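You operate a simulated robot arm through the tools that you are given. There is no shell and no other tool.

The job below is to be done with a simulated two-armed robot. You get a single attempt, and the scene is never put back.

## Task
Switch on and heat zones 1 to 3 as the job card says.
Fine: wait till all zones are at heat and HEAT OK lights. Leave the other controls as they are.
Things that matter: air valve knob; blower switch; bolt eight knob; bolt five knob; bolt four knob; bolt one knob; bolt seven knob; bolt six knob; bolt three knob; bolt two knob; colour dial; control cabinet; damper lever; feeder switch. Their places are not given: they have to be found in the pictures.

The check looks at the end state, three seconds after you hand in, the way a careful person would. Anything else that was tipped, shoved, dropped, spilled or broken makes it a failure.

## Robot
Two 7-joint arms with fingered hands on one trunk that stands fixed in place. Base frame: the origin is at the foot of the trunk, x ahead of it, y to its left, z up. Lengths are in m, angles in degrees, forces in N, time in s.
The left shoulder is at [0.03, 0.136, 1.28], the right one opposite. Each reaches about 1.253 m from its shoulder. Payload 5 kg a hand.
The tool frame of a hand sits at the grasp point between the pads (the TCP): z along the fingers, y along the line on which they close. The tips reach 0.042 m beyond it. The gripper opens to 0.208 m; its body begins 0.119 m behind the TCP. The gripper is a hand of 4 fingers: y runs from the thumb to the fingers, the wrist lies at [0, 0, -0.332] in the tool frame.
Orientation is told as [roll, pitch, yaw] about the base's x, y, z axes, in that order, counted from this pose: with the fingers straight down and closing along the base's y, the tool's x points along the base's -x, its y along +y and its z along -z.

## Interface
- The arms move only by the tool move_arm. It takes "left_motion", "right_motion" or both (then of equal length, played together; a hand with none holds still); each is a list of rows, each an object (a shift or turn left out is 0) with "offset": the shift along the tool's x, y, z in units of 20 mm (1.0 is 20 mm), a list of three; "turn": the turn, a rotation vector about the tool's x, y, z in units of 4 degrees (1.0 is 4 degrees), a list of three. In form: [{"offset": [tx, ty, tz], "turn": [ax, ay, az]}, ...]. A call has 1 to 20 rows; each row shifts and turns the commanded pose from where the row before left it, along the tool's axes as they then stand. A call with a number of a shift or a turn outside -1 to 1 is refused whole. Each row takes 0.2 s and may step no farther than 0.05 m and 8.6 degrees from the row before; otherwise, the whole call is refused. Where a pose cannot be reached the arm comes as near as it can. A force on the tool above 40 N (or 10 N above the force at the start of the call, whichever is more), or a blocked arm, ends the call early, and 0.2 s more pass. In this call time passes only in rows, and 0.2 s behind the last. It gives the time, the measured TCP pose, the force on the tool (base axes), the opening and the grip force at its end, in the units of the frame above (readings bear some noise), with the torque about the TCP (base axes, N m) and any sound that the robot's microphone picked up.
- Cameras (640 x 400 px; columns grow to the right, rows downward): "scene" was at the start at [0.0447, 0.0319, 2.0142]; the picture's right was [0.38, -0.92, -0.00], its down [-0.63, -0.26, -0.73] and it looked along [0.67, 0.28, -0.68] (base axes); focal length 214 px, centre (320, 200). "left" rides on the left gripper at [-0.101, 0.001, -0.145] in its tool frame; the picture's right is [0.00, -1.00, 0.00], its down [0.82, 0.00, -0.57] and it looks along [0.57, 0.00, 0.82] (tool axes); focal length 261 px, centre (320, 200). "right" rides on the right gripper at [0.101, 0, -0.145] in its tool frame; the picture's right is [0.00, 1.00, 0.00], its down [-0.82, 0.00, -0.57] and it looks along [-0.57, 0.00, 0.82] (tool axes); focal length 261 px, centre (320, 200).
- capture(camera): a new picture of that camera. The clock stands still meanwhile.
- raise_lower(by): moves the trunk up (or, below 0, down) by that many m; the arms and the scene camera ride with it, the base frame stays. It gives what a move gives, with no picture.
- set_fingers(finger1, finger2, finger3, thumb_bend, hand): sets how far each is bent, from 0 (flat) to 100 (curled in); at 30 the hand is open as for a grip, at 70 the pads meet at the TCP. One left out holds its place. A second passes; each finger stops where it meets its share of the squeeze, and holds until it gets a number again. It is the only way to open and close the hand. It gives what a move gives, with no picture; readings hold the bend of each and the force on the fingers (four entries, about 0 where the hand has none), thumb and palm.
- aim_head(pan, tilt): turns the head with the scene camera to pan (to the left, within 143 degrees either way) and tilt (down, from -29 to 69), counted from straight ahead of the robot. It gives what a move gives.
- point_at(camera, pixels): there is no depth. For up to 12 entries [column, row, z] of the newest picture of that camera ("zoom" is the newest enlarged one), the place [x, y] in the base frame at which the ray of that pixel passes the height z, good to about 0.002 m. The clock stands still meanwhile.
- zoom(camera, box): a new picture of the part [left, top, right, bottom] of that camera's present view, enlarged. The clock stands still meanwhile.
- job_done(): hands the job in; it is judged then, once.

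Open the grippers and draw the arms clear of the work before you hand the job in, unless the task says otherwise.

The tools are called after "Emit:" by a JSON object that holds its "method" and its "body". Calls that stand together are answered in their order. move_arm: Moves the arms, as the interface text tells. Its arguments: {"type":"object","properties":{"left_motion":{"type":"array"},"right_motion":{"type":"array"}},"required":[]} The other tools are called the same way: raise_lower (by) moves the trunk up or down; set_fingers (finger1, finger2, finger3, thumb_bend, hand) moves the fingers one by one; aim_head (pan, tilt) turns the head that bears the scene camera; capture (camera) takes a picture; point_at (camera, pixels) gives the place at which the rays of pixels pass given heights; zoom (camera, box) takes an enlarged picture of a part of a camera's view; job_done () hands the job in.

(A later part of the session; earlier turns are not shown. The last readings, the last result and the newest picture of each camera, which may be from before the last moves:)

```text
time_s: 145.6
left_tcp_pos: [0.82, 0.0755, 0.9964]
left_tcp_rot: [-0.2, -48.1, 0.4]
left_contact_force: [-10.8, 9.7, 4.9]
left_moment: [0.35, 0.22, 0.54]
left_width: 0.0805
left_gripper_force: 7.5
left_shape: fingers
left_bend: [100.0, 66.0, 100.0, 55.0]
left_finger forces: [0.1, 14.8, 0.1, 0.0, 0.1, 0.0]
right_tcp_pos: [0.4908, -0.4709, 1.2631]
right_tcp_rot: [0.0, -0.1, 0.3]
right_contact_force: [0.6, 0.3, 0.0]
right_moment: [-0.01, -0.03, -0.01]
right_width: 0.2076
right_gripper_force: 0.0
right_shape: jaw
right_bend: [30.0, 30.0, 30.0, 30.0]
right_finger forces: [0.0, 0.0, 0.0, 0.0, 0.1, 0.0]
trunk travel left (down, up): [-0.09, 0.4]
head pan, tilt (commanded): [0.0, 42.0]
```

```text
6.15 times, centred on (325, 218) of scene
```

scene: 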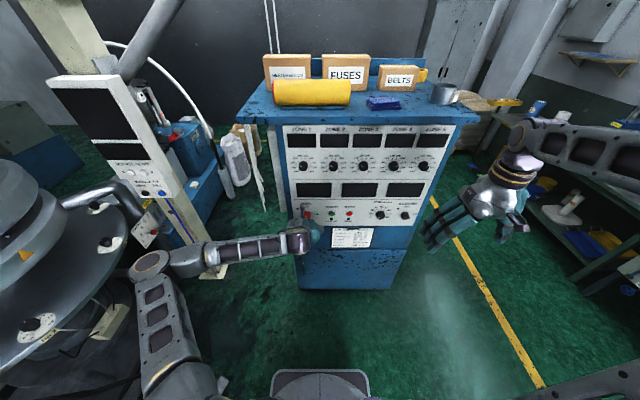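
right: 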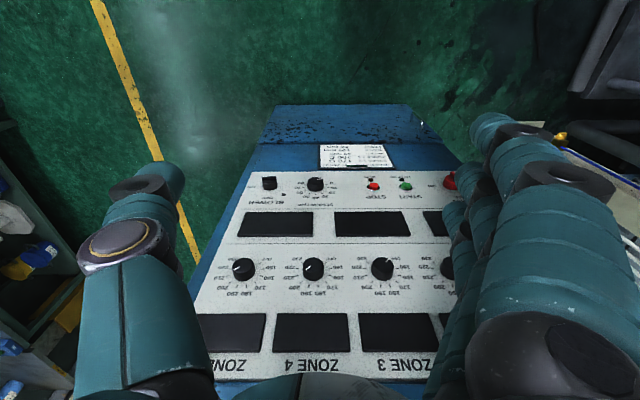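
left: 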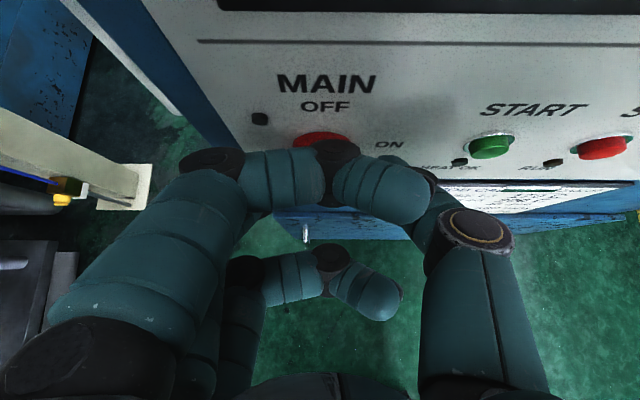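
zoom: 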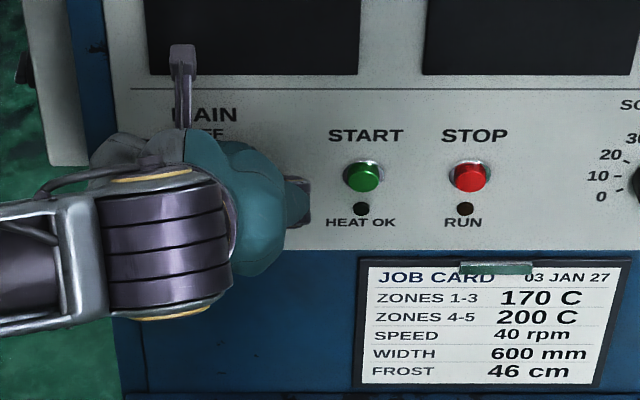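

The fingertip met the bar's front edge (force -10.8, 9.7, 4.9), so it was not deep enough and slid on the edge. I back off to the left and outwards and look at the bar.

Emit:
{"method": "move_arm", "body": {"left_motion": [{"offset": [0, 0.5, 0]}, {"offset": [0, 0.5, 0]}, {"offset": [0.4, 0.2, -0.45]}, {"offset": [0.4, 0.2, -0.45]}, {"offset": [0.4, 0.2, -0.45]}]}}

Emit:
{"method": "capture", "body": {"camera": "left"}}

Emit:
{"method": "zoom", "body": {"camera": "left", "box": [260, 60, 420, 160]}}

```text
time_s: 146.8
left_tcp_pos: [0.7853, 0.1058, 0.9947]
left_tcp_rot: [-0.3, -48.1, 0.2]
left_contact_force: [-1.0, 0.7, 0.5]
left_moment: [-0.02, -0.04, 0.01]
left_width: 0.0803
left_gripper_force: 0.0
left_shape: fingers
left_bend: [100.0, 70.0, 100.0, 55.0]
left_finger forces: [0.0, 0.0, 0.0, 0.0, 0.0, 0.0]
right_tcp_pos: [0.4919, -0.4705, 1.2616]
right_tcp_rot: [0.0, -0.2, 0.3]
right_contact_force: [-0.1, -0.6, 0.3]
right_moment: [-0.05, -0.01, -0.01]
right_width: 0.208
right_gripper_force: 0.1
right_shape: jaw
right_bend: [30.0, 30.0, 30.0, 30.0]
right_finger forces: [0.0, 0.0, 0.0, 0.0, 0.0, 0.0]
trunk travel left (down, up): [-0.09, 0.4]
head pan, tilt (commanded): [0.0, 42.0]
```

```text
taken
```

left: 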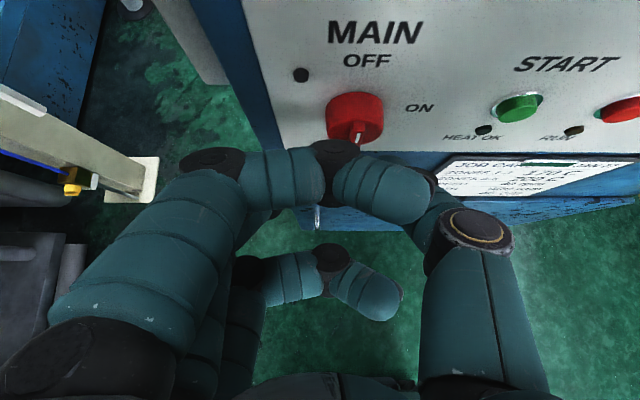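

```text
4.00 times, centred on (340, 110) of left
```

zoom: 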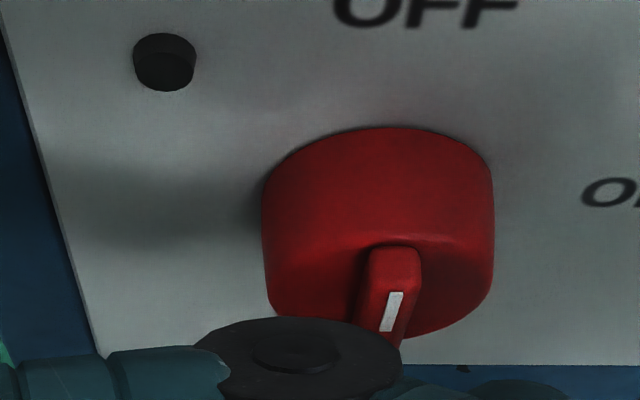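

The bar still stands at OFF; the bent finger gave way at about 15 N. A fully straightened finger is stiffer against being pushed open, so I back off and to the right, and straighten finger 2 with the others curled.

Emit:
{"method": "move_arm", "body": {"left_motion": [{"offset": [0.35, -0.8, -0.38]}, {"offset": [0.35, -0.8, -0.38]}, {"offset": [0.35, -0.8, -0.38]}, {"offset": [0, -1, 0]}, {"offset": [0, -1, 0]}]}}

Emit:
{"method": "set_fingers", "body": {"hand": "left", "finger2": 0, "thumb_bend": 90}}

Emit:
{"method": "capture", "body": {"camera": "left"}}

Emit:
{"method": "zoom", "body": {"camera": "scene", "box": [255, 165, 395, 260]}}

```text
time_s: 148.0
left_tcp_pos: [0.7547, 0.0191, 0.9946]
left_tcp_rot: [-0.3, -48.1, 0.2]
left_contact_force: [-0.2, -0.6, 0.3]
left_moment: [0.03, -0.03, 0.04]
left_width: 0.0804
left_gripper_force: 0.1
left_shape: fingers
left_bend: [100.0, 70.0, 100.0, 55.0]
left_finger forces: [0.0, 0.0, 0.1, 0.0, 0.0, 0.0]
right_tcp_pos: [0.4929, -0.4735, 1.2617]
right_tcp_rot: [0.1, -0.1, 0.3]
right_contact_force: [0.0, 0.2, -0.1]
right_moment: [0.04, -0.01, 0.01]
right_width: 0.2077
right_gripper_force: 0.0
right_shape: jaw
right_bend: [30.0, 30.0, 30.0, 30.0]
right_finger forces: [0.1, 0.0, 0.0, 0.0, 0.0, 0.0]
trunk travel left (down, up): [-0.09, 0.4]
head pan, tilt (commanded): [0.0, 42.0]
```

```text
time_s: 149.0
left_tcp_pos: [0.7539, 0.0199, 0.9951]
left_tcp_rot: [-0.1, -48.0, 0.2]
left_contact_force: [-0.5, -0.1, -0.8]
left_moment: [0.01, -0.01, 0.04]
left_width: 0.0692
left_gripper_force: 0.1
left_shape: fingers
left_bend: [100.0, 0.0, 100.0, 90.0]
left_finger forces: [0.0, 0.1, 0.1, 0.0, 0.0, 0.0]
right_tcp_pos: [0.4924, -0.471, 1.2619]
right_tcp_rot: [0.1, 0.0, 0.2]
right_contact_force: [0.1, -0.2, 0.7]
right_moment: [0.0, -0.03, -0.01]
right_width: 0.2077
right_gripper_force: 0.2
right_shape: jaw
right_bend: [30.0, 30.0, 30.0, 30.0]
right_finger forces: [0.0, 0.0, 0.2, 0.0, 0.0, 0.0]
trunk travel left (down, up): [-0.09, 0.4]
head pan, tilt (commanded): [0.0, 42.0]
```

```text
taken
```

left: 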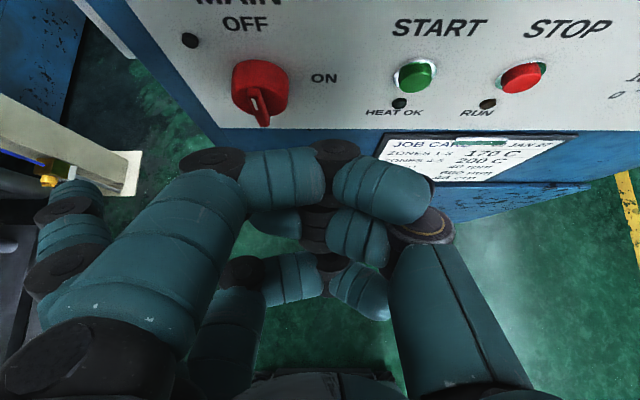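

```text
4.21 times, centred on (325, 212) of scene
```

zoom: 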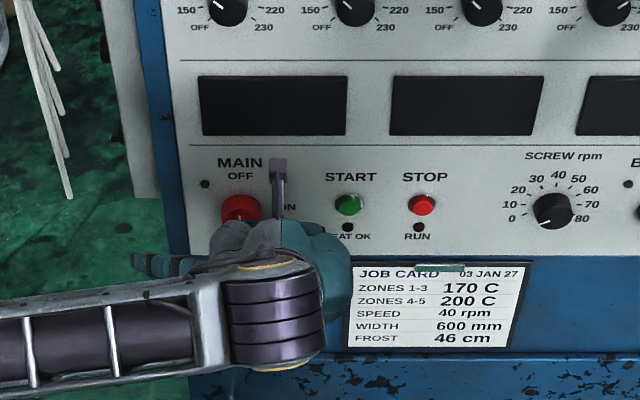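

The flat finger points sideways, so it is of no use for pushing. I bring finger 2 and thumb back to 55 and test how far the hand can be levelled here, 9 cm off the panel, with the trunk lowered the rest of the way.

Emit:
{"method": "set_fingers", "body": {"hand": "left", "finger2": 52, "thumb_bend": 52}}

Emit:
{"method": "move_arm", "body": {"left_motion": [{"offset": [-0.735, 0.7, -0.66]}, {"offset": [-0.735, 0.7, -0.66]}, {"offset": [-0.735, 0.7, -0.66]}, {"offset": [-0.735, 0.7, -0.66]}]}}

Emit:
{"method": "raise_lower", "body": {"by": -0.09}}

```text
time_s: 150.0
left_tcp_pos: [0.7545, 0.0198, 0.9945]
left_tcp_rot: [-0.3, -48.0, 0.2]
left_contact_force: [1.4, 0.4, -0.7]
left_moment: [0.01, -0.02, -0.02]
left_width: 0.0825
left_gripper_force: 0.0
left_shape: fingers
left_bend: [100.0, 52.0, 100.0, 52.0]
left_finger forces: [0.0, 0.0, 0.0, 0.1, 0.1, 0.0]
right_tcp_pos: [0.4922, -0.4719, 1.2626]
right_tcp_rot: [0.1, 0.0, 0.2]
right_contact_force: [0.7, 0.1, -0.9]
right_moment: [-0.03, 0.04, 0.0]
right_width: 0.2075
right_gripper_force: 0.0
right_shape: jaw
right_bend: [30.0, 30.0, 30.0, 30.0]
right_finger forces: [0.1, 0.1, 0.0, 0.1, 0.0, 0.0]
trunk travel left (down, up): [-0.09, 0.4]
head pan, tilt (commanded): [0.0, 42.0]
```

```text
time_s: 151.0
left_tcp_pos: [0.7544, 0.0744, 1.0753]
left_tcp_rot: [-0.4, -48.2, 0.2]
left_contact_force: [-0.4, -0.3, -0.4]
left_moment: [-0.02, -0.07, -0.03]
left_width: 0.0827
left_gripper_force: 0.2
left_shape: fingers
left_bend: [100.0, 52.0, 100.0, 52.0]
left_finger forces: [0.0, 0.1, 0.0, 0.0, 0.0, 0.1]
right_tcp_pos: [0.4924, -0.4722, 1.2634]
right_tcp_rot: [0.0, -0.1, 0.1]
right_contact_force: [0.2, -0.2, 0.7]
right_moment: [0.0, -0.04, 0.02]
right_width: 0.2076
right_gripper_force: 0.0
right_shape: jaw
right_bend: [30.0, 30.0, 30.0, 30.0]
right_finger forces: [0.1, 0.1, 0.1, 0.0, 0.1, 0.0]
trunk travel left (down, up): [-0.09, 0.4]
head pan, tilt (commanded): [0.0, 42.0]
```

```text
time_s: 152.2
left_tcp_pos: [0.7544, 0.0747, 0.9869]
left_tcp_rot: [-0.3, -48.1, 0.1]
left_contact_force: [0.0, 0.0, 0.9]
left_moment: [-0.01, 0.03, -0.01]
left_width: 0.0828
left_gripper_force: 0.0
left_shape: fingers
left_bend: [100.0, 52.0, 100.0, 52.0]
left_finger forces: [0.0, 0.1, 0.0, 0.0, 0.0, 0.1]
right_tcp_pos: [0.4917, -0.4718, 1.1717]
right_tcp_rot: [0.0, -0.1, 0.1]
right_contact_force: [0.5, -0.5, 0.5]
right_moment: [-0.01, -0.01, -0.01]
right_width: 0.2077
right_gripper_force: 0.1
right_shape: jaw
right_bend: [30.0, 30.0, 30.0, 30.0]
right_finger forces: [0.0, 0.1, 0.0, 0.0, 0.1, 0.0]
trunk travel left (down, up): [0.0, 0.49]
head pan, tilt (commanded): [0.0, 42.0]
```

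Trunk is fully down, hand at (0.754,0.075,0.987), tilt -48, straight before MAIN. I level it by 18 degrees while moving forward 36 mm, fingers open to straddle the switch.

Emit:
{"method": "move_arm", "body": {"left_motion": [{"offset": [-0.115, 0, 0.3], "turn": [0, -0.75, 0]}, {"offset": [-0.1, 0, 0.305], "turn": [0, -0.75, 0]}, {"offset": [-0.083, 0, 0.31], "turn": [0, -0.75, 0]}, {"offset": [-0.067, 0, 0.314], "turn": [0, -0.75, 0]}, {"offset": [-0.05, 0, 0.317], "turn": [0, -0.75, 0]}, {"offset": [-0.034, 0, 0.32], "turn": [0, -0.75, 0]}]}}

Emit:
{"method": "capture", "body": {"camera": "left"}}

Emit:
{"method": "capture", "body": {"camera": "scene"}}

```text
time_s: 153.6
left_tcp_pos: [0.7898, 0.0751, 0.972]
left_tcp_rot: [-0.4, -66.0, 0.3]
left_contact_force: [-0.7, -0.4, 0.5]
left_moment: [-0.01, -0.01, -0.01]
left_width: 0.0825
left_gripper_force: 0.0
left_shape: fingers
left_bend: [100.0, 52.0, 100.0, 52.0]
left_finger forces: [0.0, 0.0, 0.0, 0.0, 0.0, 0.0]
right_tcp_pos: [0.4909, -0.4711, 1.1728]
right_tcp_rot: [0.0, -0.1, 0.3]
right_contact_force: [-0.7, 0.1, 0.3]
right_moment: [-0.01, 0.03, 0.0]
right_width: 0.2075
right_gripper_force: 0.0
right_shape: jaw
right_bend: [30.0, 30.0, 30.0, 30.0]
right_finger forces: [0.0, 0.0, 0.1, 0.0, 0.0, 0.0]
trunk travel left (down, up): [0.0, 0.49]
head pan, tilt (commanded): [0.0, 42.0]
```

```text
taken
```

left: 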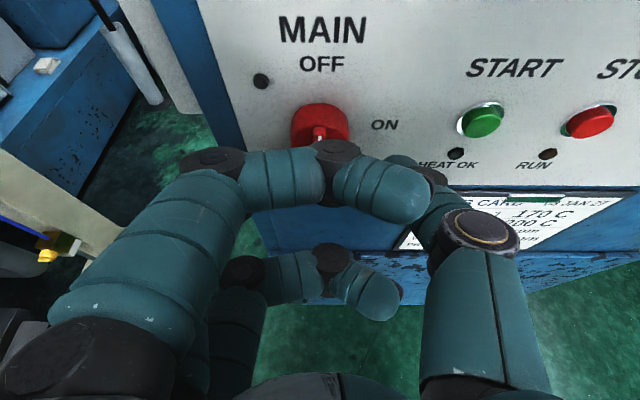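

```text
taken
```

scene: 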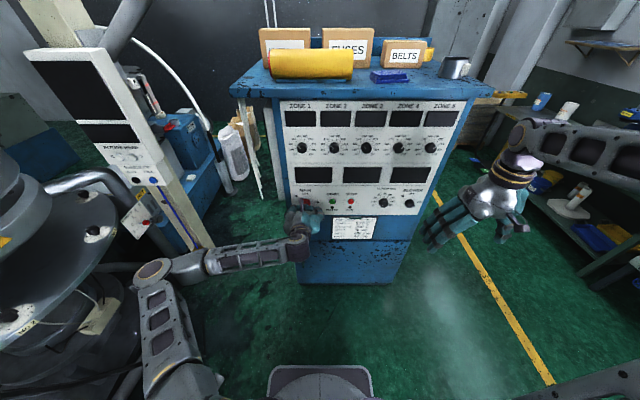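

It reached tilt -66 at (0.790,0.075,0.972), with MAIN centred at column 320. I level another 9 degrees while closing in by 27 mm.

Emit:
{"method": "move_arm", "body": {"left_motion": [{"offset": [-0.092, 0, 0.452], "turn": [0, -0.75, 0]}, {"offset": [-0.068, 0, 0.456], "turn": [0, -0.75, 0]}, {"offset": [-0.044, 0, 0.459], "turn": [0, -0.75, 0]}]}}

Emit:
{"method": "capture", "body": {"camera": "left"}}

```text
time_s: 154.4
left_tcp_pos: [0.8038, 0.0781, 0.9856]
left_tcp_rot: [-0.1, -67.8, -0.1]
left_contact_force: [0.4, -0.4, -0.2]
left_moment: [-0.02, 0.0, 0.0]
left_width: 0.0828
left_gripper_force: 0.1
left_shape: fingers
left_bend: [100.0, 52.0, 100.0, 52.0]
left_finger forces: [0.0, 0.0, 0.1, 0.0, 0.0, 0.0]
left hand out of reach, approached as far as the arm can: row 1, 2, 3
right_tcp_pos: [0.4923, -0.4711, 1.1722]
right_tcp_rot: [-0.1, -0.1, 0.2]
right_contact_force: [0.1, -0.6, 0.3]
right_moment: [0.02, 0.01, 0.02]
right_width: 0.2078
right_gripper_force: 0.0
right_shape: jaw
right_bend: [30.0, 30.0, 30.0, 30.0]
right_finger forces: [0.0, 0.0, 0.0, 0.1, 0.0, 0.0]
trunk travel left (down, up): [0.0, 0.49]
head pan, tilt (commanded): [0.0, 42.0]
```

```text
taken
```

left: 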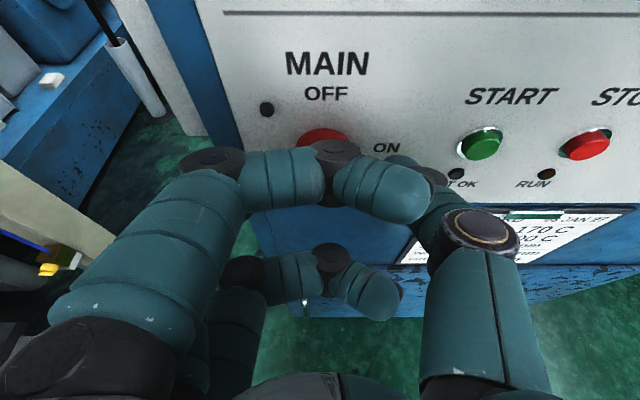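

The tilt limit here is about -67; that is 23-25 degrees off the switch's axis, good enough to grip the disc and turn it in bites. I ease the tilt slightly and move in so that finger and thumb straddle the disc.

Emit:
{"method": "move_arm", "body": {"left_motion": [{"offset": [-0.016, -0.043, 0.461], "turn": [0, 0.375, 0]}, {"offset": [-0.028, -0.043, 0.461], "turn": [0, 0.375, 0]}, {"offset": [-0.04, -0.043, 0.4], "turn": [0, 0.2, 0]}]}}

Emit:
{"method": "capture", "body": {"camera": "left"}}

Emit:
{"method": "zoom", "body": {"camera": "scene", "box": [275, 165, 375, 230]}}

```text
time_s: 155.2
left_tcp_pos: [0.8292, 0.0743, 0.9776]
left_tcp_rot: [-0.2, -64.1, -0.1]
left_contact_force: [0.0, -0.3, -0.7]
left_moment: [0.03, 0.01, -0.02]
left_width: 0.0828
left_gripper_force: 0.7
left_shape: fingers
left_bend: [100.0, 52.0, 100.0, 52.0]
left_finger forces: [0.1, 0.0, 0.0, 0.0, 0.4, 0.0]
right_tcp_pos: [0.4929, -0.4711, 1.1731]
right_tcp_rot: [0.0, -0.1, 0.3]
right_contact_force: [0.4, -0.3, -0.1]
right_moment: [0.02, -0.04, 0.01]
right_width: 0.2078
right_gripper_force: 0.1
right_shape: jaw
right_bend: [30.0, 30.0, 30.0, 30.0]
right_finger forces: [0.0, 0.0, 0.0, 0.0, 0.0, 0.0]
trunk travel left (down, up): [0.0, 0.49]
head pan, tilt (commanded): [0.0, 42.0]
```

```text
taken
```

left: 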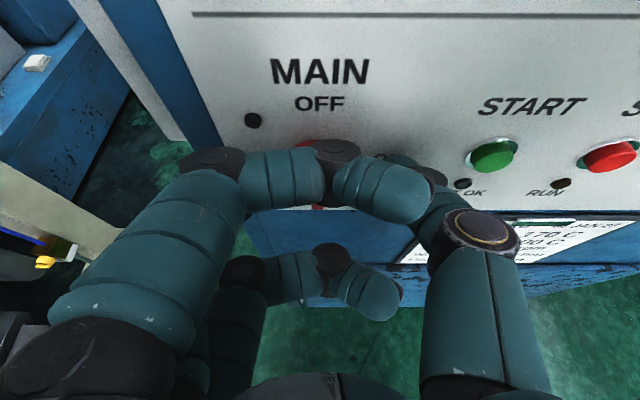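

```text
6.15 times, centred on (325, 198) of scene
```

zoom: 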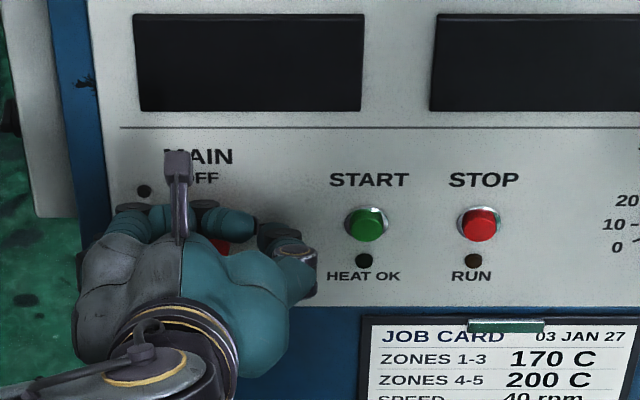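

Finger and thumb straddle the red disc without touching. I close on it.

Emit:
{"method": "set_fingers", "body": {"hand": "left", "finger2": 72, "thumb_bend": 72}}

Emit:
{"method": "capture", "body": {"camera": "left"}}

```text
time_s: 156.2
left_tcp_pos: [0.8289, 0.0713, 0.9769]
left_tcp_rot: [-0.1, -64.1, -0.2]
left_contact_force: [8.5, -12.4, -0.2]
left_moment: [-0.14, -0.11, -0.08]
left_width: 0.0739
left_gripper_force: 14.3
left_shape: fingers
left_bend: [100.0, 60.0, 100.0, 66.0]
left_finger forces: [0.0, 8.7, 0.0, 0.1, 19.9, 0.0]
right_tcp_pos: [0.4919, -0.4726, 1.1722]
right_tcp_rot: [0.1, 0.0, 0.2]
right_contact_force: [0.4, 0.6, -0.8]
right_moment: [0.03, 0.0, 0.02]
right_width: 0.208
right_gripper_force: 0.0
right_shape: jaw
right_bend: [30.0, 30.0, 30.0, 30.0]
right_finger forces: [0.0, 0.1, 0.0, 0.0, 0.0, 0.0]
trunk travel left (down, up): [0.0, 0.49]
head pan, tilt (commanded): [0.0, 42.0]
```

```text
taken
```

left: 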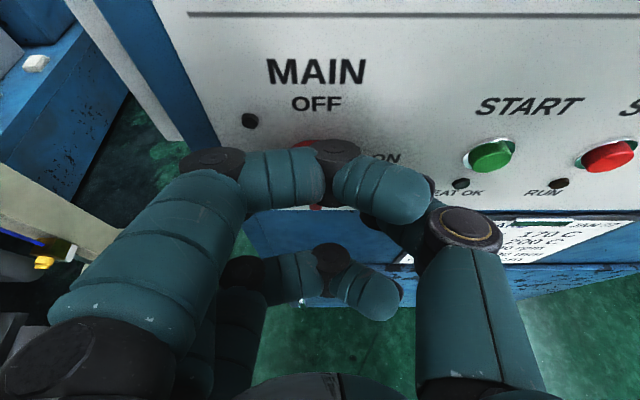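

The disc is gripped (finger 60, thumb 66). I turn +32 degrees about the tool axis and watch torque and the MAIN lamp.

Emit:
{"method": "move_arm", "body": {"left_motion": [{"turn": [0, 0, 1]}, {"turn": [0, 0, 1]}, {"turn": [0, 0, 1]}, {"turn": [0, 0, 1]}, {"turn": [0, 0, 1]}, {"turn": [0, 0, 1]}, {"turn": [0, 0, 1]}, {"turn": [0, 0, 1]}]}}

Emit:
{"method": "capture", "body": {"camera": "left"}}

Emit:
{"method": "zoom", "body": {"camera": "scene", "box": [275, 165, 375, 230]}}

```text
time_s: 158.0
left_tcp_pos: [0.8274, 0.0731, 0.9769]
left_tcp_rot: [47.4, -49.7, -55.4]
left_contact_force: [-26.6, -10.2, -5.8]
left_moment: [-0.55, 0.22, 0.67]
left_width: 0.0746
left_gripper_force: 32.4
left_shape: fingers
left_bend: [100.0, 60.0, 100.0, 65.0]
left_finger forces: [0.0, 39.0, 0.1, 0.0, 25.0, 0.0]
right_tcp_pos: [0.4904, -0.4722, 1.1728]
right_tcp_rot: [0.1, -0.2, 0.2]
right_contact_force: [0.9, -0.6, -0.6]
right_moment: [0.01, 0.01, -0.01]
right_width: 0.2078
right_gripper_force: 0.0
right_shape: jaw
right_bend: [30.0, 30.0, 30.0, 30.0]
right_finger forces: [0.0, 0.0, 0.0, 0.0, 0.1, 0.0]
trunk travel left (down, up): [0.0, 0.49]
head pan, tilt (commanded): [0.0, 42.0]
```

```text
taken
```

left: 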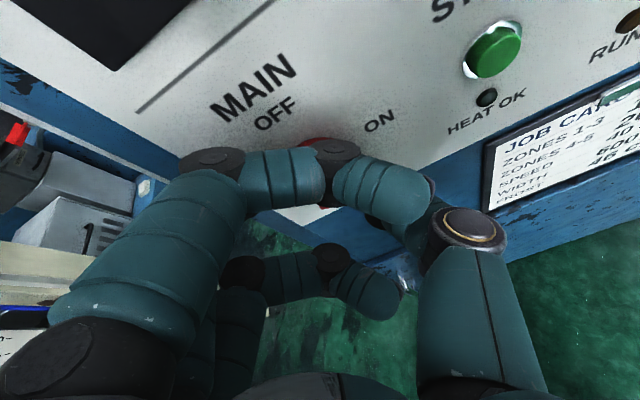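

```text
6.15 times, centred on (325, 198) of scene
```

zoom: 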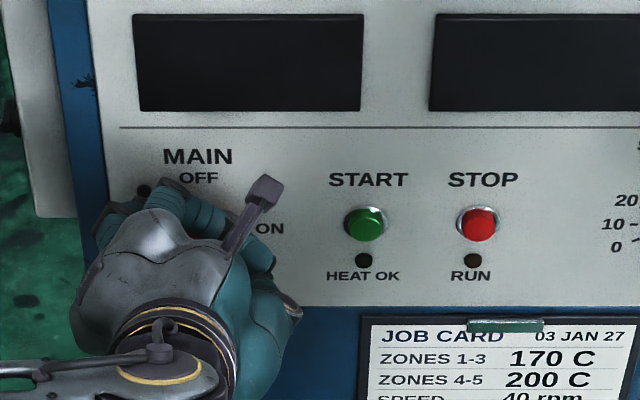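

The upper finger's tip presses on the panel (39 N) as the tilted turn carries it forward; torque about x is 0.55 N m. I ease the hand back 5 mm, then release to look at the switch.

Emit:
{"method": "move_arm", "body": {"left_motion": [{"offset": [0.093, -0.058, -0.225]}]}}

Emit:
{"method": "set_fingers", "body": {"hand": "left", "finger2": 57, "thumb_bend": 55}}

Emit:
{"method": "move_arm", "body": {"left_motion": [{"offset": [0.37, -0.232, -0.9]}, {"offset": [0.37, -0.232, -0.9]}, {"offset": [0.37, -0.232, -0.9]}]}}

Emit:
{"method": "capture", "body": {"camera": "left"}}

Emit:
{"method": "zoom", "body": {"camera": "left", "box": [200, 40, 420, 180]}}

```text
time_s: 158.4
left_tcp_pos: [0.8254, 0.0748, 0.9768]
left_tcp_rot: [47.6, -49.9, -55.4]
left_contact_force: [-3.4, -13.4, -7.3]
left_moment: [-0.33, 0.3, -0.42]
left_width: 0.0742
left_gripper_force: 12.1
left_shape: fingers
left_bend: [100.0, 62.0, 100.0, 66.0]
left_finger forces: [0.1, 7.0, 0.0, 0.1, 18.1, 0.1]
right_tcp_pos: [0.4924, -0.4729, 1.171]
right_tcp_rot: [0.1, -0.2, 0.3]
right_contact_force: [-0.1, 0.0, -0.7]
right_moment: [-0.01, 0.01, -0.01]
right_width: 0.2079
right_gripper_force: 0.0
right_shape: jaw
right_bend: [30.0, 30.0, 30.0, 30.0]
right_finger forces: [0.0, 0.0, 0.1, 0.0, 0.0, 0.0]
trunk travel left (down, up): [0.0, 0.49]
head pan, tilt (commanded): [0.0, 42.0]
```

```text
time_s: 159.4
left_tcp_pos: [0.8239, 0.0749, 0.9782]
left_tcp_rot: [47.6, -49.8, -55.2]
left_contact_force: [-12.8, -0.2, 0.8]
left_moment: [-0.02, -0.1, 0.35]
left_width: 0.0801
left_gripper_force: 6.4
left_shape: fingers
left_bend: [100.0, 59.0, 100.0, 55.0]
left_finger forces: [0.0, 11.9, 0.0, 0.1, 0.0, 0.0]
right_tcp_pos: [0.4923, -0.4719, 1.1722]
right_tcp_rot: [-0.1, -0.1, 0.2]
right_contact_force: [-0.7, -0.2, -0.6]
right_moment: [0.02, -0.01, -0.01]
right_width: 0.208
right_gripper_force: 0.1
right_shape: jaw
right_bend: [30.0, 30.0, 30.0, 30.0]
right_finger forces: [0.1, 0.1, 0.0, 0.0, 0.1, 0.1]
trunk travel left (down, up): [0.0, 0.49]
head pan, tilt (commanded): [0.0, 42.0]
```

```text
time_s: 160.2
left_tcp_pos: [0.7652, 0.0773, 0.9762]
left_tcp_rot: [47.6, -49.8, -55.4]
left_contact_force: [-0.3, 0.1, -0.5]
left_moment: [-0.03, -0.02, 0.01]
left_width: 0.0803
left_gripper_force: 0.1
left_shape: fingers
left_bend: [100.0, 56.0, 100.0, 55.0]
left_finger forces: [0.0, 0.0, 0.0, 0.0, 0.0, 0.0]
right_tcp_pos: [0.4921, -0.4726, 1.1721]
right_tcp_rot: [0.0, -0.1, 0.2]
right_contact_force: [1.3, -0.5, -0.5]
right_moment: [-0.03, -0.02, -0.01]
right_width: 0.2078
right_gripper_force: 0.0
right_shape: jaw
right_bend: [30.0, 30.0, 30.0, 30.0]
right_finger forces: [0.1, 0.0, 0.1, 0.0, 0.0, 0.0]
trunk travel left (down, up): [0.0, 0.49]
head pan, tilt (commanded): [0.0, 42.0]
```

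```text
taken
```

left: 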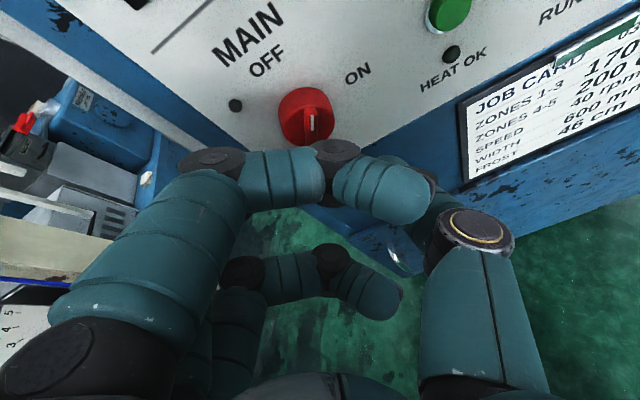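

```text
2.86 times, centred on (310, 110) of left
```

zoom: 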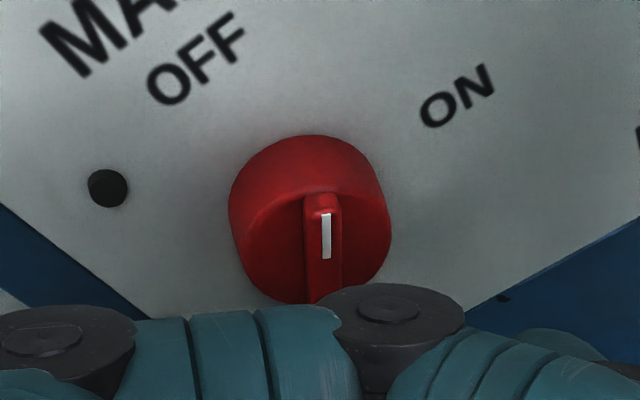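

The bar has turned about 38 degrees towards ON (it stands upright in this rolled picture, OFF up-left, ON up-right), so gripping in bites works. I unroll the hand by 32 degrees at this standoff for the next bite.

Emit:
{"method": "move_arm", "body": {"left_motion": [{"turn": [0, 0, -1]}, {"turn": [0, 0, -1]}, {"turn": [0, 0, -1]}, {"turn": [0, 0, -1]}, {"turn": [0, 0, -1]}, {"turn": [0, 0, -1]}, {"turn": [0, 0, -1]}, {"turn": [0, 0, -1]}]}}

Emit:
{"method": "set_fingers", "body": {"hand": "left", "finger2": 52, "thumb_bend": 52}}

Emit:
{"method": "capture", "body": {"camera": "left"}}

```text
time_s: 162.0
left_tcp_pos: [0.7636, 0.0757, 0.9756]
left_tcp_rot: [-0.2, -64.2, 0.0]
left_contact_force: [0.0, 0.7, 0.2]
left_moment: [-0.01, 0.02, -0.03]
left_width: 0.0802
left_gripper_force: 0.0
left_shape: fingers
left_bend: [100.0, 56.0, 100.0, 55.0]
left_finger forces: [0.0, 0.0, 0.0, 0.1, 0.0, 0.1]
right_tcp_pos: [0.492, -0.4715, 1.1736]
right_tcp_rot: [-0.1, 0.0, 0.2]
right_contact_force: [-0.4, -0.1, -0.7]
right_moment: [-0.02, 0.01, 0.0]
right_width: 0.2078
right_gripper_force: 0.1
right_shape: jaw
right_bend: [30.0, 30.0, 30.0, 30.0]
right_finger forces: [0.0, 0.0, 0.0, 0.1, 0.0, 0.0]
trunk travel left (down, up): [0.0, 0.49]
head pan, tilt (commanded): [0.0, 42.0]
```

```text
time_s: 163.0
left_tcp_pos: [0.7632, 0.0751, 0.9757]
left_tcp_rot: [0.0, -64.1, 0.0]
left_contact_force: [0.6, -0.3, 0.2]
left_moment: [0.01, 0.02, 0.02]
left_width: 0.0827
left_gripper_force: 0.1
left_shape: fingers
left_bend: [100.0, 52.0, 100.0, 52.0]
left_finger forces: [0.1, 0.0, 0.0, 0.0, 0.0, 0.0]
right_tcp_pos: [0.4922, -0.4713, 1.1722]
right_tcp_rot: [0.0, -0.1, 0.3]
right_contact_force: [0.0, 1.1, 0.2]
right_moment: [-0.03, -0.02, -0.02]
right_width: 0.2079
right_gripper_force: 0.1
right_shape: jaw
right_bend: [30.0, 30.0, 30.0, 30.0]
right_finger forces: [0.1, 0.0, 0.0, 0.0, 0.1, 0.1]
trunk travel left (down, up): [0.0, 0.49]
head pan, tilt (commanded): [0.0, 42.0]
```

```text
taken
```

left: 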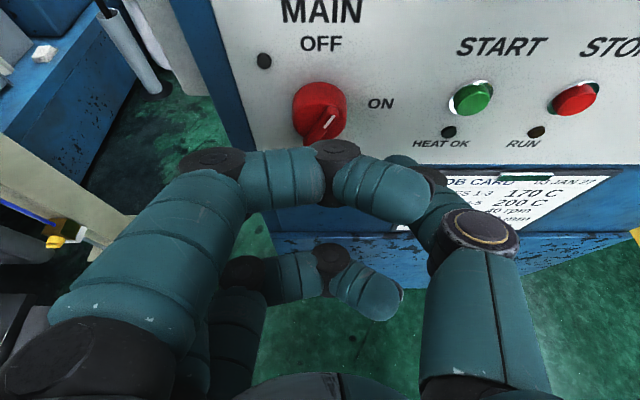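

The bar now leans about 38 degrees towards ON. I approach again along +x and take the second bite.

Emit:
{"method": "move_arm", "body": {"left_motion": [{"offset": [-0.437, 0, 0.9]}, {"offset": [-0.437, 0, 0.9]}, {"offset": [-0.437, 0, 0.9]}]}}

Emit:
{"method": "set_fingers", "body": {"hand": "left", "finger2": 72, "thumb_bend": 72}}

Emit:
{"method": "move_arm", "body": {"left_motion": [{"offset": [0, 0, -0.03], "turn": [0, 0, 1]}, {"offset": [0, 0, -0.03], "turn": [0, 0, 1]}, {"offset": [0, 0, -0.03], "turn": [0, 0, 1]}, {"offset": [0, 0, -0.03], "turn": [0, 0, 1]}, {"offset": [0, 0, -0.03], "turn": [0, 0, 1]}, {"offset": [0, 0, -0.03], "turn": [0, 0, 1]}, {"offset": [0, 0, -0.03], "turn": [0, 0, 1]}, {"offset": [0, 0, -0.03], "turn": [0, 0, 1]}, {"offset": [0, 0, -0.03], "turn": [0, 0, 1]}]}}

```text
time_s: 163.8
left_tcp_pos: [0.8221, 0.074, 0.9748]
left_tcp_rot: [0.0, -64.1, -0.1]
left_contact_force: [0.7, 0.5, 0.2]
left_moment: [-0.01, 0.04, 0.0]
left_width: 0.0828
left_gripper_force: 0.0
left_shape: fingers
left_bend: [100.0, 52.0, 100.0, 52.0]
left_finger forces: [0.1, 0.1, 0.1, 0.0, 0.0, 0.1]
right_tcp_pos: [0.4928, -0.4719, 1.1726]
right_tcp_rot: [0.0, -0.1, 0.2]
right_contact_force: [0.1, 0.3, -0.6]
right_moment: [-0.01, 0.02, -0.02]
right_width: 0.208
right_gripper_force: 0.1
right_shape: jaw
right_bend: [30.0, 30.0, 30.0, 30.0]
right_finger forces: [0.0, 0.0, 0.0, 0.0, 0.0, 0.1]
trunk travel left (down, up): [0.0, 0.49]
head pan, tilt (commanded): [0.0, 42.0]
```

```text
time_s: 164.8
left_tcp_pos: [0.8211, 0.0705, 0.9748]
left_tcp_rot: [-0.2, -64.2, -0.3]
left_contact_force: [0.1, -14.3, -0.8]
left_moment: [-0.3, 0.01, -0.46]
left_width: 0.0735
left_gripper_force: 14.0
left_shape: fingers
left_bend: [100.0, 60.0, 100.0, 67.0]
left_finger forces: [0.0, 7.0, 0.1, 0.0, 20.4, 0.0]
right_tcp_pos: [0.491, -0.4725, 1.1715]
right_tcp_rot: [0.1, -0.1, 0.2]
right_contact_force: [0.1, 0.5, -0.1]
right_moment: [0.05, -0.06, 0.0]
right_width: 0.2079
right_gripper_force: 0.0
right_shape: jaw
right_bend: [30.0, 30.0, 30.0, 30.0]
right_finger forces: [0.1, 0.0, 0.0, 0.1, 0.0, 0.1]
trunk travel left (down, up): [0.0, 0.49]
head pan, tilt (commanded): [0.0, 42.0]
```

```text
time_s: 166.8
left_tcp_pos: [0.818, 0.0746, 0.9797]
left_tcp_rot: [50.6, -46.7, -59.2]
left_contact_force: [1.5, -8.2, -0.6]
left_moment: [-0.19, -0.02, -0.14]
left_width: 0.0721
left_gripper_force: 7.4
left_shape: fingers
left_bend: [100.0, 63.0, 100.0, 69.0]
left_finger forces: [0.0, 4.5, 0.1, 0.1, 11.0, 0.0]
right_tcp_pos: [0.4913, -0.4715, 1.1724]
right_tcp_rot: [0.2, -0.1, 0.1]
right_contact_force: [0.2, -0.2, -0.4]
right_moment: [-0.02, 0.0, 0.01]
right_width: 0.2079
right_gripper_force: 0.0
right_shape: jaw
right_bend: [30.0, 30.0, 30.0, 30.0]
right_finger forces: [0.0, 0.1, 0.0, 0.0, 0.0, 0.1]
trunk travel left (down, up): [0.0, 0.49]
head pan, tilt (commanded): [0.0, 42.0]
```

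The grip slackened near the end (fingers 63/69), so part of the bite may have slipped. I release, back off and look.

Emit:
{"method": "set_fingers", "body": {"hand": "left", "finger2": 56, "thumb_bend": 54}}

Emit:
{"method": "move_arm", "body": {"left_motion": [{"offset": [0.37, -0.232, -0.9]}, {"offset": [0.37, -0.232, -0.9]}, {"offset": [0.37, -0.232, -0.9], "turn": [0, 0, -1]}, {"turn": [0, 0, -1]}, {"turn": [0, 0, -1]}, {"turn": [0, 0, -1]}, {"turn": [0, 0, -1]}, {"turn": [0, 0, -1]}, {"turn": [0, 0, -1]}, {"turn": [0, 0, -1]}, {"turn": [0, 0, -1]}]}}

Emit:
{"method": "capture", "body": {"camera": "left"}}

Emit:
{"method": "zoom", "body": {"camera": "left", "box": [240, 30, 440, 160]}}

```text
time_s: 167.8
left_tcp_pos: [0.8185, 0.0749, 0.9788]
left_tcp_rot: [50.4, -46.8, -59.2]
left_contact_force: [-4.1, 2.0, 0.1]
left_moment: [0.0, 0.01, 0.24]
left_width: 0.0811
left_gripper_force: 2.0
left_shape: fingers
left_bend: [100.0, 57.0, 100.0, 54.0]
left_finger forces: [0.0, 4.3, 0.1, 0.1, 0.1, 0.0]
right_tcp_pos: [0.4917, -0.4717, 1.1728]
right_tcp_rot: [0.0, -0.1, 0.2]
right_contact_force: [0.2, 0.0, -0.5]
right_moment: [0.01, -0.01, 0.0]
right_width: 0.2079
right_gripper_force: 0.0
right_shape: jaw
right_bend: [30.0, 30.0, 30.0, 30.0]
right_finger forces: [0.0, 0.0, 0.0, 0.0, 0.0, 0.0]
trunk travel left (down, up): [0.0, 0.49]
head pan, tilt (commanded): [0.0, 42.0]
```

```text
time_s: 170.2
left_tcp_pos: [0.7576, 0.0782, 0.9794]
left_tcp_rot: [-0.2, -64.1, 0.1]
left_contact_force: [0.4, 0.8, 0.3]
left_moment: [-0.06, 0.02, -0.01]
left_width: 0.081
left_gripper_force: 0.1
left_shape: fingers
left_bend: [100.0, 56.0, 100.0, 54.0]
left_finger forces: [0.0, 0.0, 0.0, 0.0, 0.0, 0.0]
right_tcp_pos: [0.4912, -0.4718, 1.172]
right_tcp_rot: [0.1, -0.1, 0.1]
right_contact_force: [-0.3, 0.4, 0.5]
right_moment: [-0.02, 0.04, 0.0]
right_width: 0.2077
right_gripper_force: 0.0
right_shape: jaw
right_bend: [30.0, 30.0, 30.0, 30.0]
right_finger forces: [0.1, 0.0, 0.1, 0.1, 0.0, 0.1]
trunk travel left (down, up): [0.0, 0.49]
head pan, tilt (commanded): [0.0, 42.0]
```

```text
taken
```

left: 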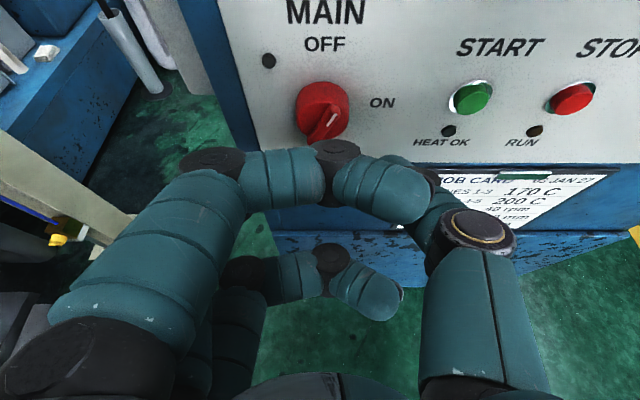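

```text
3.08 times, centred on (340, 95) of left
```

zoom: 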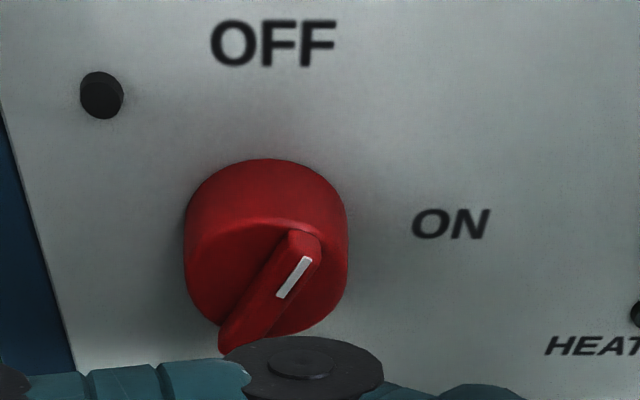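

The second bite slipped (bar still about 35 degrees): the grip was too shallow. Turning about the panel's normal instead of the tilted tool axis keeps both fingertips at equal depth, so I pre-rotate the hand by -24 degrees about that axis here in free space and check that it is reachable.

Emit:
{"method": "move_arm", "body": {"left_motion": [{"turn": [0.437, 0, -0.9]}, {"turn": [0.437, 0, -0.9]}, {"turn": [0.437, 0, -0.9]}, {"turn": [0.437, 0, -0.9]}, {"turn": [0.437, 0, -0.9]}, {"turn": [0.437, 0, -0.9]}]}}

Emit:
{"method": "capture", "body": {"camera": "scene"}}

```text
time_s: 171.6
left_tcp_pos: [0.7589, 0.0764, 0.9779]
left_tcp_rot: [-45.8, -55.2, 39.9]
left_contact_force: [0.1, 0.2, -0.2]
left_moment: [-0.02, -0.01, -0.03]
left_width: 0.0814
left_gripper_force: 0.1
left_shape: fingers
left_bend: [100.0, 56.0, 100.0, 54.0]
left_finger forces: [0.0, 0.1, 0.0, 0.0, 0.1, 0.1]
right_tcp_pos: [0.4918, -0.4719, 1.1736]
right_tcp_rot: [0.0, 0.0, 0.2]
right_contact_force: [0.3, -0.4, 0.2]
right_moment: [0.01, 0.02, 0.02]
right_width: 0.2079
right_gripper_force: 0.0
right_shape: jaw
right_bend: [30.0, 30.0, 30.0, 30.0]
right_finger forces: [0.1, 0.1, 0.0, 0.0, 0.1, 0.1]
trunk travel left (down, up): [0.0, 0.49]
head pan, tilt (commanded): [0.0, 42.0]
```

```text
taken
```

scene: 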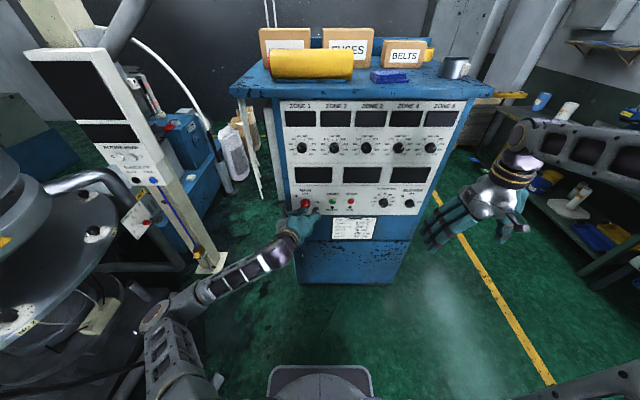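

All rows were reached and the arm even looks more relaxed. I pre-rotate another 12 degrees.

Emit:
{"method": "move_arm", "body": {"left_motion": [{"turn": [0.437, 0, -0.9]}, {"turn": [0.437, 0, -0.9]}, {"turn": [0.437, 0, -0.9]}]}}

Emit:
{"method": "capture", "body": {"camera": "left"}}

Emit:
{"method": "capture", "body": {"camera": "scene"}}

```text
time_s: 172.4
left_tcp_pos: [0.7578, 0.0763, 0.978]
left_tcp_rot: [-59.1, -46.6, 50.3]
left_contact_force: [0.6, 0.1, 0.8]
left_moment: [0.0, 0.01, -0.02]
left_width: 0.081
left_gripper_force: 0.0
left_shape: fingers
left_bend: [100.0, 56.0, 100.0, 54.0]
left_finger forces: [0.0, 0.0, 0.0, 0.1, 0.0, 0.0]
right_tcp_pos: [0.4931, -0.4721, 1.1731]
right_tcp_rot: [0.1, -0.1, 0.3]
right_contact_force: [1.6, 1.1, -0.8]
right_moment: [-0.01, 0.04, 0.0]
right_width: 0.2078
right_gripper_force: 0.1
right_shape: jaw
right_bend: [30.0, 30.0, 30.0, 30.0]
right_finger forces: [0.0, 0.1, 0.1, 0.0, 0.1, 0.0]
trunk travel left (down, up): [0.0, 0.49]
head pan, tilt (commanded): [0.0, 42.0]
```

```text
taken
```

left: 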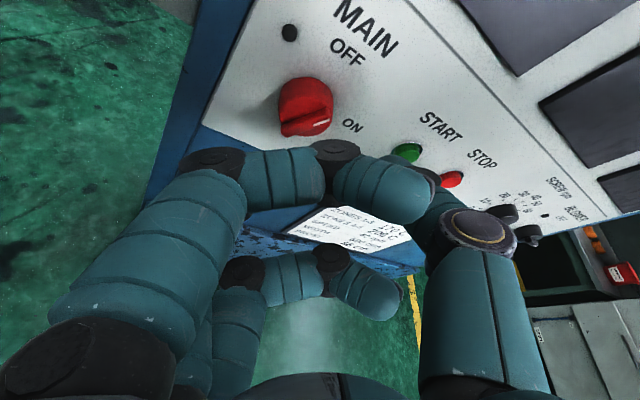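

```text
taken
```

scene: 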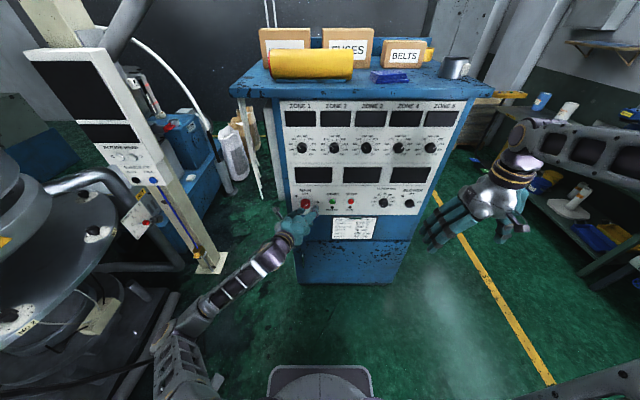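

This posture (hand turned -36 degrees about the panel normal, forearm forward) is much better; the bar is seen at (305,110). I move forward while tilting the hand nearer to level by 10 degrees.

Emit:
{"method": "move_arm", "body": {"left_motion": [{"offset": [-0.3, 0.05, 0.54], "turn": [0, -0.83, 0]}, {"offset": [-0.27, 0.05, 0.56], "turn": [0, -0.83, 0]}, {"offset": [-0.23, 0.05, 0.575], "turn": [0, -0.83, 0]}]}}

Emit:
{"method": "capture", "body": {"camera": "left"}}

```text
time_s: 173.2
left_tcp_pos: [0.7814, 0.0969, 0.9985]
left_tcp_rot: [-63.1, -48.5, 55.4]
left_contact_force: [-0.9, -0.5, -0.1]
left_moment: [-0.02, 0.03, 0.0]
left_width: 0.0812
left_gripper_force: 0.1
left_shape: fingers
left_bend: [100.0, 56.0, 100.0, 54.0]
left_finger forces: [0.1, 0.0, 0.0, 0.0, 0.1, 0.1]
left hand out of reach, approached as far as the arm can: row 1, 2, 3
right_tcp_pos: [0.492, -0.4718, 1.1729]
right_tcp_rot: [0.0, -0.1, 0.3]
right_contact_force: [0.3, 0.7, -0.1]
right_moment: [-0.05, 0.06, 0.0]
right_width: 0.2079
right_gripper_force: 0.0
right_shape: jaw
right_bend: [30.0, 30.0, 30.0, 30.0]
right_finger forces: [0.0, 0.0, 0.0, 0.0, 0.0, 0.1]
trunk travel left (down, up): [0.0, 0.49]
head pan, tilt (commanded): [0.0, 42.0]
```

```text
taken
```

left: 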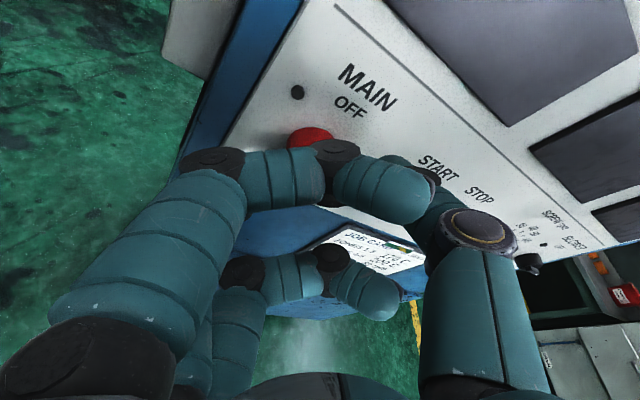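

Levelling further is not possible here, so I keep the 22-24 degree tilt. I move in towards the grip point in two of three steps and check the alignment.

Emit:
{"method": "move_arm", "body": {"left_motion": [{"offset": [0.153, 0.087, 0.96], "turn": [0, 0.2, 0]}, {"offset": [0.153, 0.087, 0.96], "turn": [0, 0.2, 0]}]}}

Emit:
{"method": "capture", "body": {"camera": "left"}}

Emit:
{"method": "zoom", "body": {"camera": "scene", "box": [275, 165, 375, 230]}}

```text
time_s: 173.8
left_tcp_pos: [0.8136, 0.0877, 0.979]
left_tcp_rot: [-61.4, -47.8, 53.2]
left_contact_force: [0.3, 0.3, 0.7]
left_moment: [-0.02, -0.01, 0.0]
left_width: 0.0811
left_gripper_force: 0.1
left_shape: fingers
left_bend: [100.0, 56.0, 100.0, 54.0]
left_finger forces: [0.0, 0.0, 0.1, 0.0, 0.1, 0.0]
right_tcp_pos: [0.4936, -0.4717, 1.1731]
right_tcp_rot: [-0.1, 0.0, 0.2]
right_contact_force: [-0.6, -0.4, 0.3]
right_moment: [0.02, 0.06, 0.02]
right_width: 0.2079
right_gripper_force: 0.1
right_shape: jaw
right_bend: [30.0, 30.0, 30.0, 30.0]
right_finger forces: [0.0, 0.1, 0.0, 0.0, 0.0, 0.0]
trunk travel left (down, up): [0.0, 0.49]
head pan, tilt (commanded): [0.0, 42.0]
```

```text
taken
```

left: 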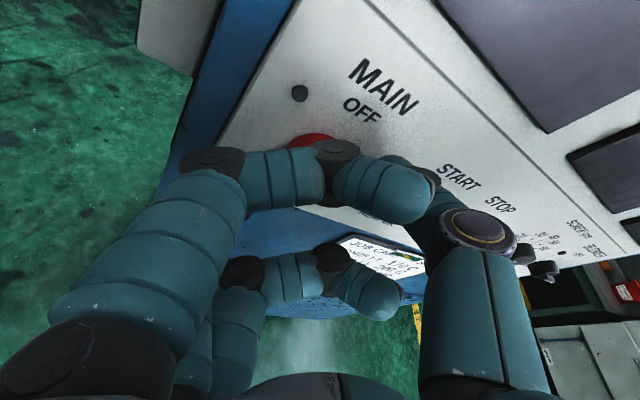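

```text
6.15 times, centred on (325, 198) of scene
```

zoom: 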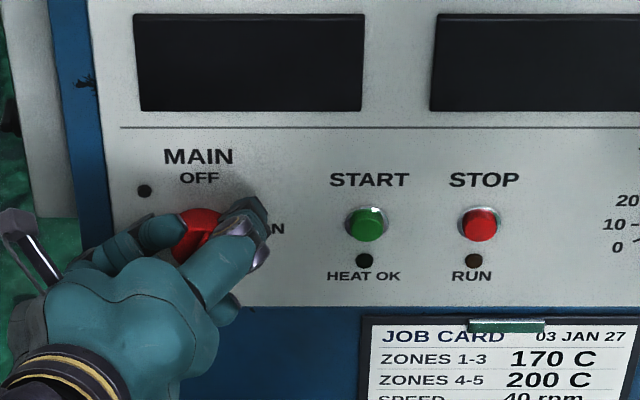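

Finger and thumb are about to straddle the disc (at (203,232) in the enlargement). I make the last step of 20 mm along the tool axis.

Emit:
{"method": "move_arm", "body": {"left_motion": [{"offset": [0.05, 0.02, 0.5]}, {"offset": [0.05, 0.02, 0.5]}]}}

Emit:
{"method": "zoom", "body": {"camera": "scene", "box": [275, 165, 375, 230]}}

```text
time_s: 174.6
left_tcp_pos: [0.8294, 0.0784, 0.9748]
left_tcp_rot: [-61.8, -47.8, 53.0]
left_contact_force: [-38.0, 7.2, 3.2]
left_moment: [-0.18, -0.22, -0.51]
left_width: 0.0798
left_gripper_force: 19.4
left_shape: fingers
left_bend: [100.0, 55.0, 100.0, 55.0]
left_finger forces: [0.0, 14.2, 0.0, 0.0, 23.7, 0.1]
right_tcp_pos: [0.4911, -0.4712, 1.1752]
right_tcp_rot: [-0.1, -0.2, 0.4]
right_contact_force: [-0.2, 0.4, -0.1]
right_moment: [-0.04, 0.01, 0.04]
right_width: 0.2079
right_gripper_force: 0.1
right_shape: jaw
right_bend: [30.0, 30.0, 30.0, 30.0]
right_finger forces: [0.0, 0.1, 0.1, 0.0, 0.0, 0.0]
trunk travel left (down, up): [0.0, 0.49]
head pan, tilt (commanded): [0.0, 42.0]
stopped in row 2 (left hand): the force on the tool passed its limit at 48 N (the readings are from after the stop); the commanded pose is now the measured one
```

```text
6.15 times, centred on (325, 198) of scene
```

zoom: 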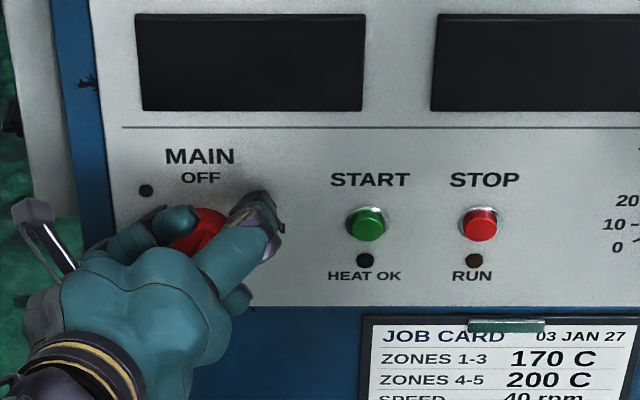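

Both fingertips met the panel (48 N stop), so that was slightly too deep. I back off by 6 mm and then close on the disc.

Emit:
{"method": "move_arm", "body": {"left_motion": [{"offset": [0.11, 0, -0.28]}]}}

Emit:
{"method": "set_fingers", "body": {"hand": "left", "finger2": 74, "thumb_bend": 74}}

Emit:
{"method": "zoom", "body": {"camera": "scene", "box": [275, 165, 375, 230]}}

```text
time_s: 175.0
left_tcp_pos: [0.8265, 0.0802, 0.9717]
left_tcp_rot: [-61.6, -47.8, 53.1]
left_contact_force: [0.3, 0.0, 0.5]
left_moment: [-0.01, 0.01, 0.05]
left_width: 0.0812
left_gripper_force: 0.0
left_shape: fingers
left_bend: [100.0, 56.0, 100.0, 54.0]
left_finger forces: [0.0, 0.0, 0.0, 0.0, 0.1, 0.0]
right_tcp_pos: [0.4931, -0.4715, 1.1726]
right_tcp_rot: [0.0, -0.1, 0.2]
right_contact_force: [0.3, -0.3, -0.4]
right_moment: [-0.02, 0.03, -0.03]
right_width: 0.208
right_gripper_force: 0.1
right_shape: jaw
right_bend: [30.0, 30.0, 30.0, 30.0]
right_finger forces: [0.1, 0.1, 0.1, 0.0, 0.0, 0.0]
trunk travel left (down, up): [0.0, 0.49]
head pan, tilt (commanded): [0.0, 42.0]
```

```text
time_s: 176.0
left_tcp_pos: [0.8264, 0.0797, 0.973]
left_tcp_rot: [-61.6, -47.9, 53.0]
left_contact_force: [12.0, -10.6, 9.1]
left_moment: [-0.24, -0.18, -0.01]
left_width: 0.0736
left_gripper_force: 14.9
left_shape: fingers
left_bend: [100.0, 58.0, 100.0, 67.0]
left_finger forces: [0.0, 7.9, 0.0, 0.1, 22.3, 0.0]
right_tcp_pos: [0.4928, -0.4728, 1.1722]
right_tcp_rot: [0.2, -0.1, 0.2]
right_contact_force: [-0.5, 0.1, 0.5]
right_moment: [-0.03, -0.01, -0.01]
right_width: 0.2075
right_gripper_force: 0.1
right_shape: jaw
right_bend: [30.0, 30.0, 30.0, 30.0]
right_finger forces: [0.1, 0.0, 0.0, 0.0, 0.0, 0.0]
trunk travel left (down, up): [0.0, 0.49]
head pan, tilt (commanded): [0.0, 42.0]
```

```text
6.15 times, centred on (325, 198) of scene
```

zoom: 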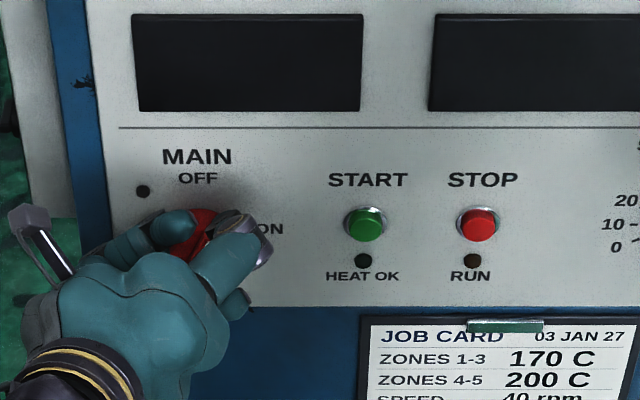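

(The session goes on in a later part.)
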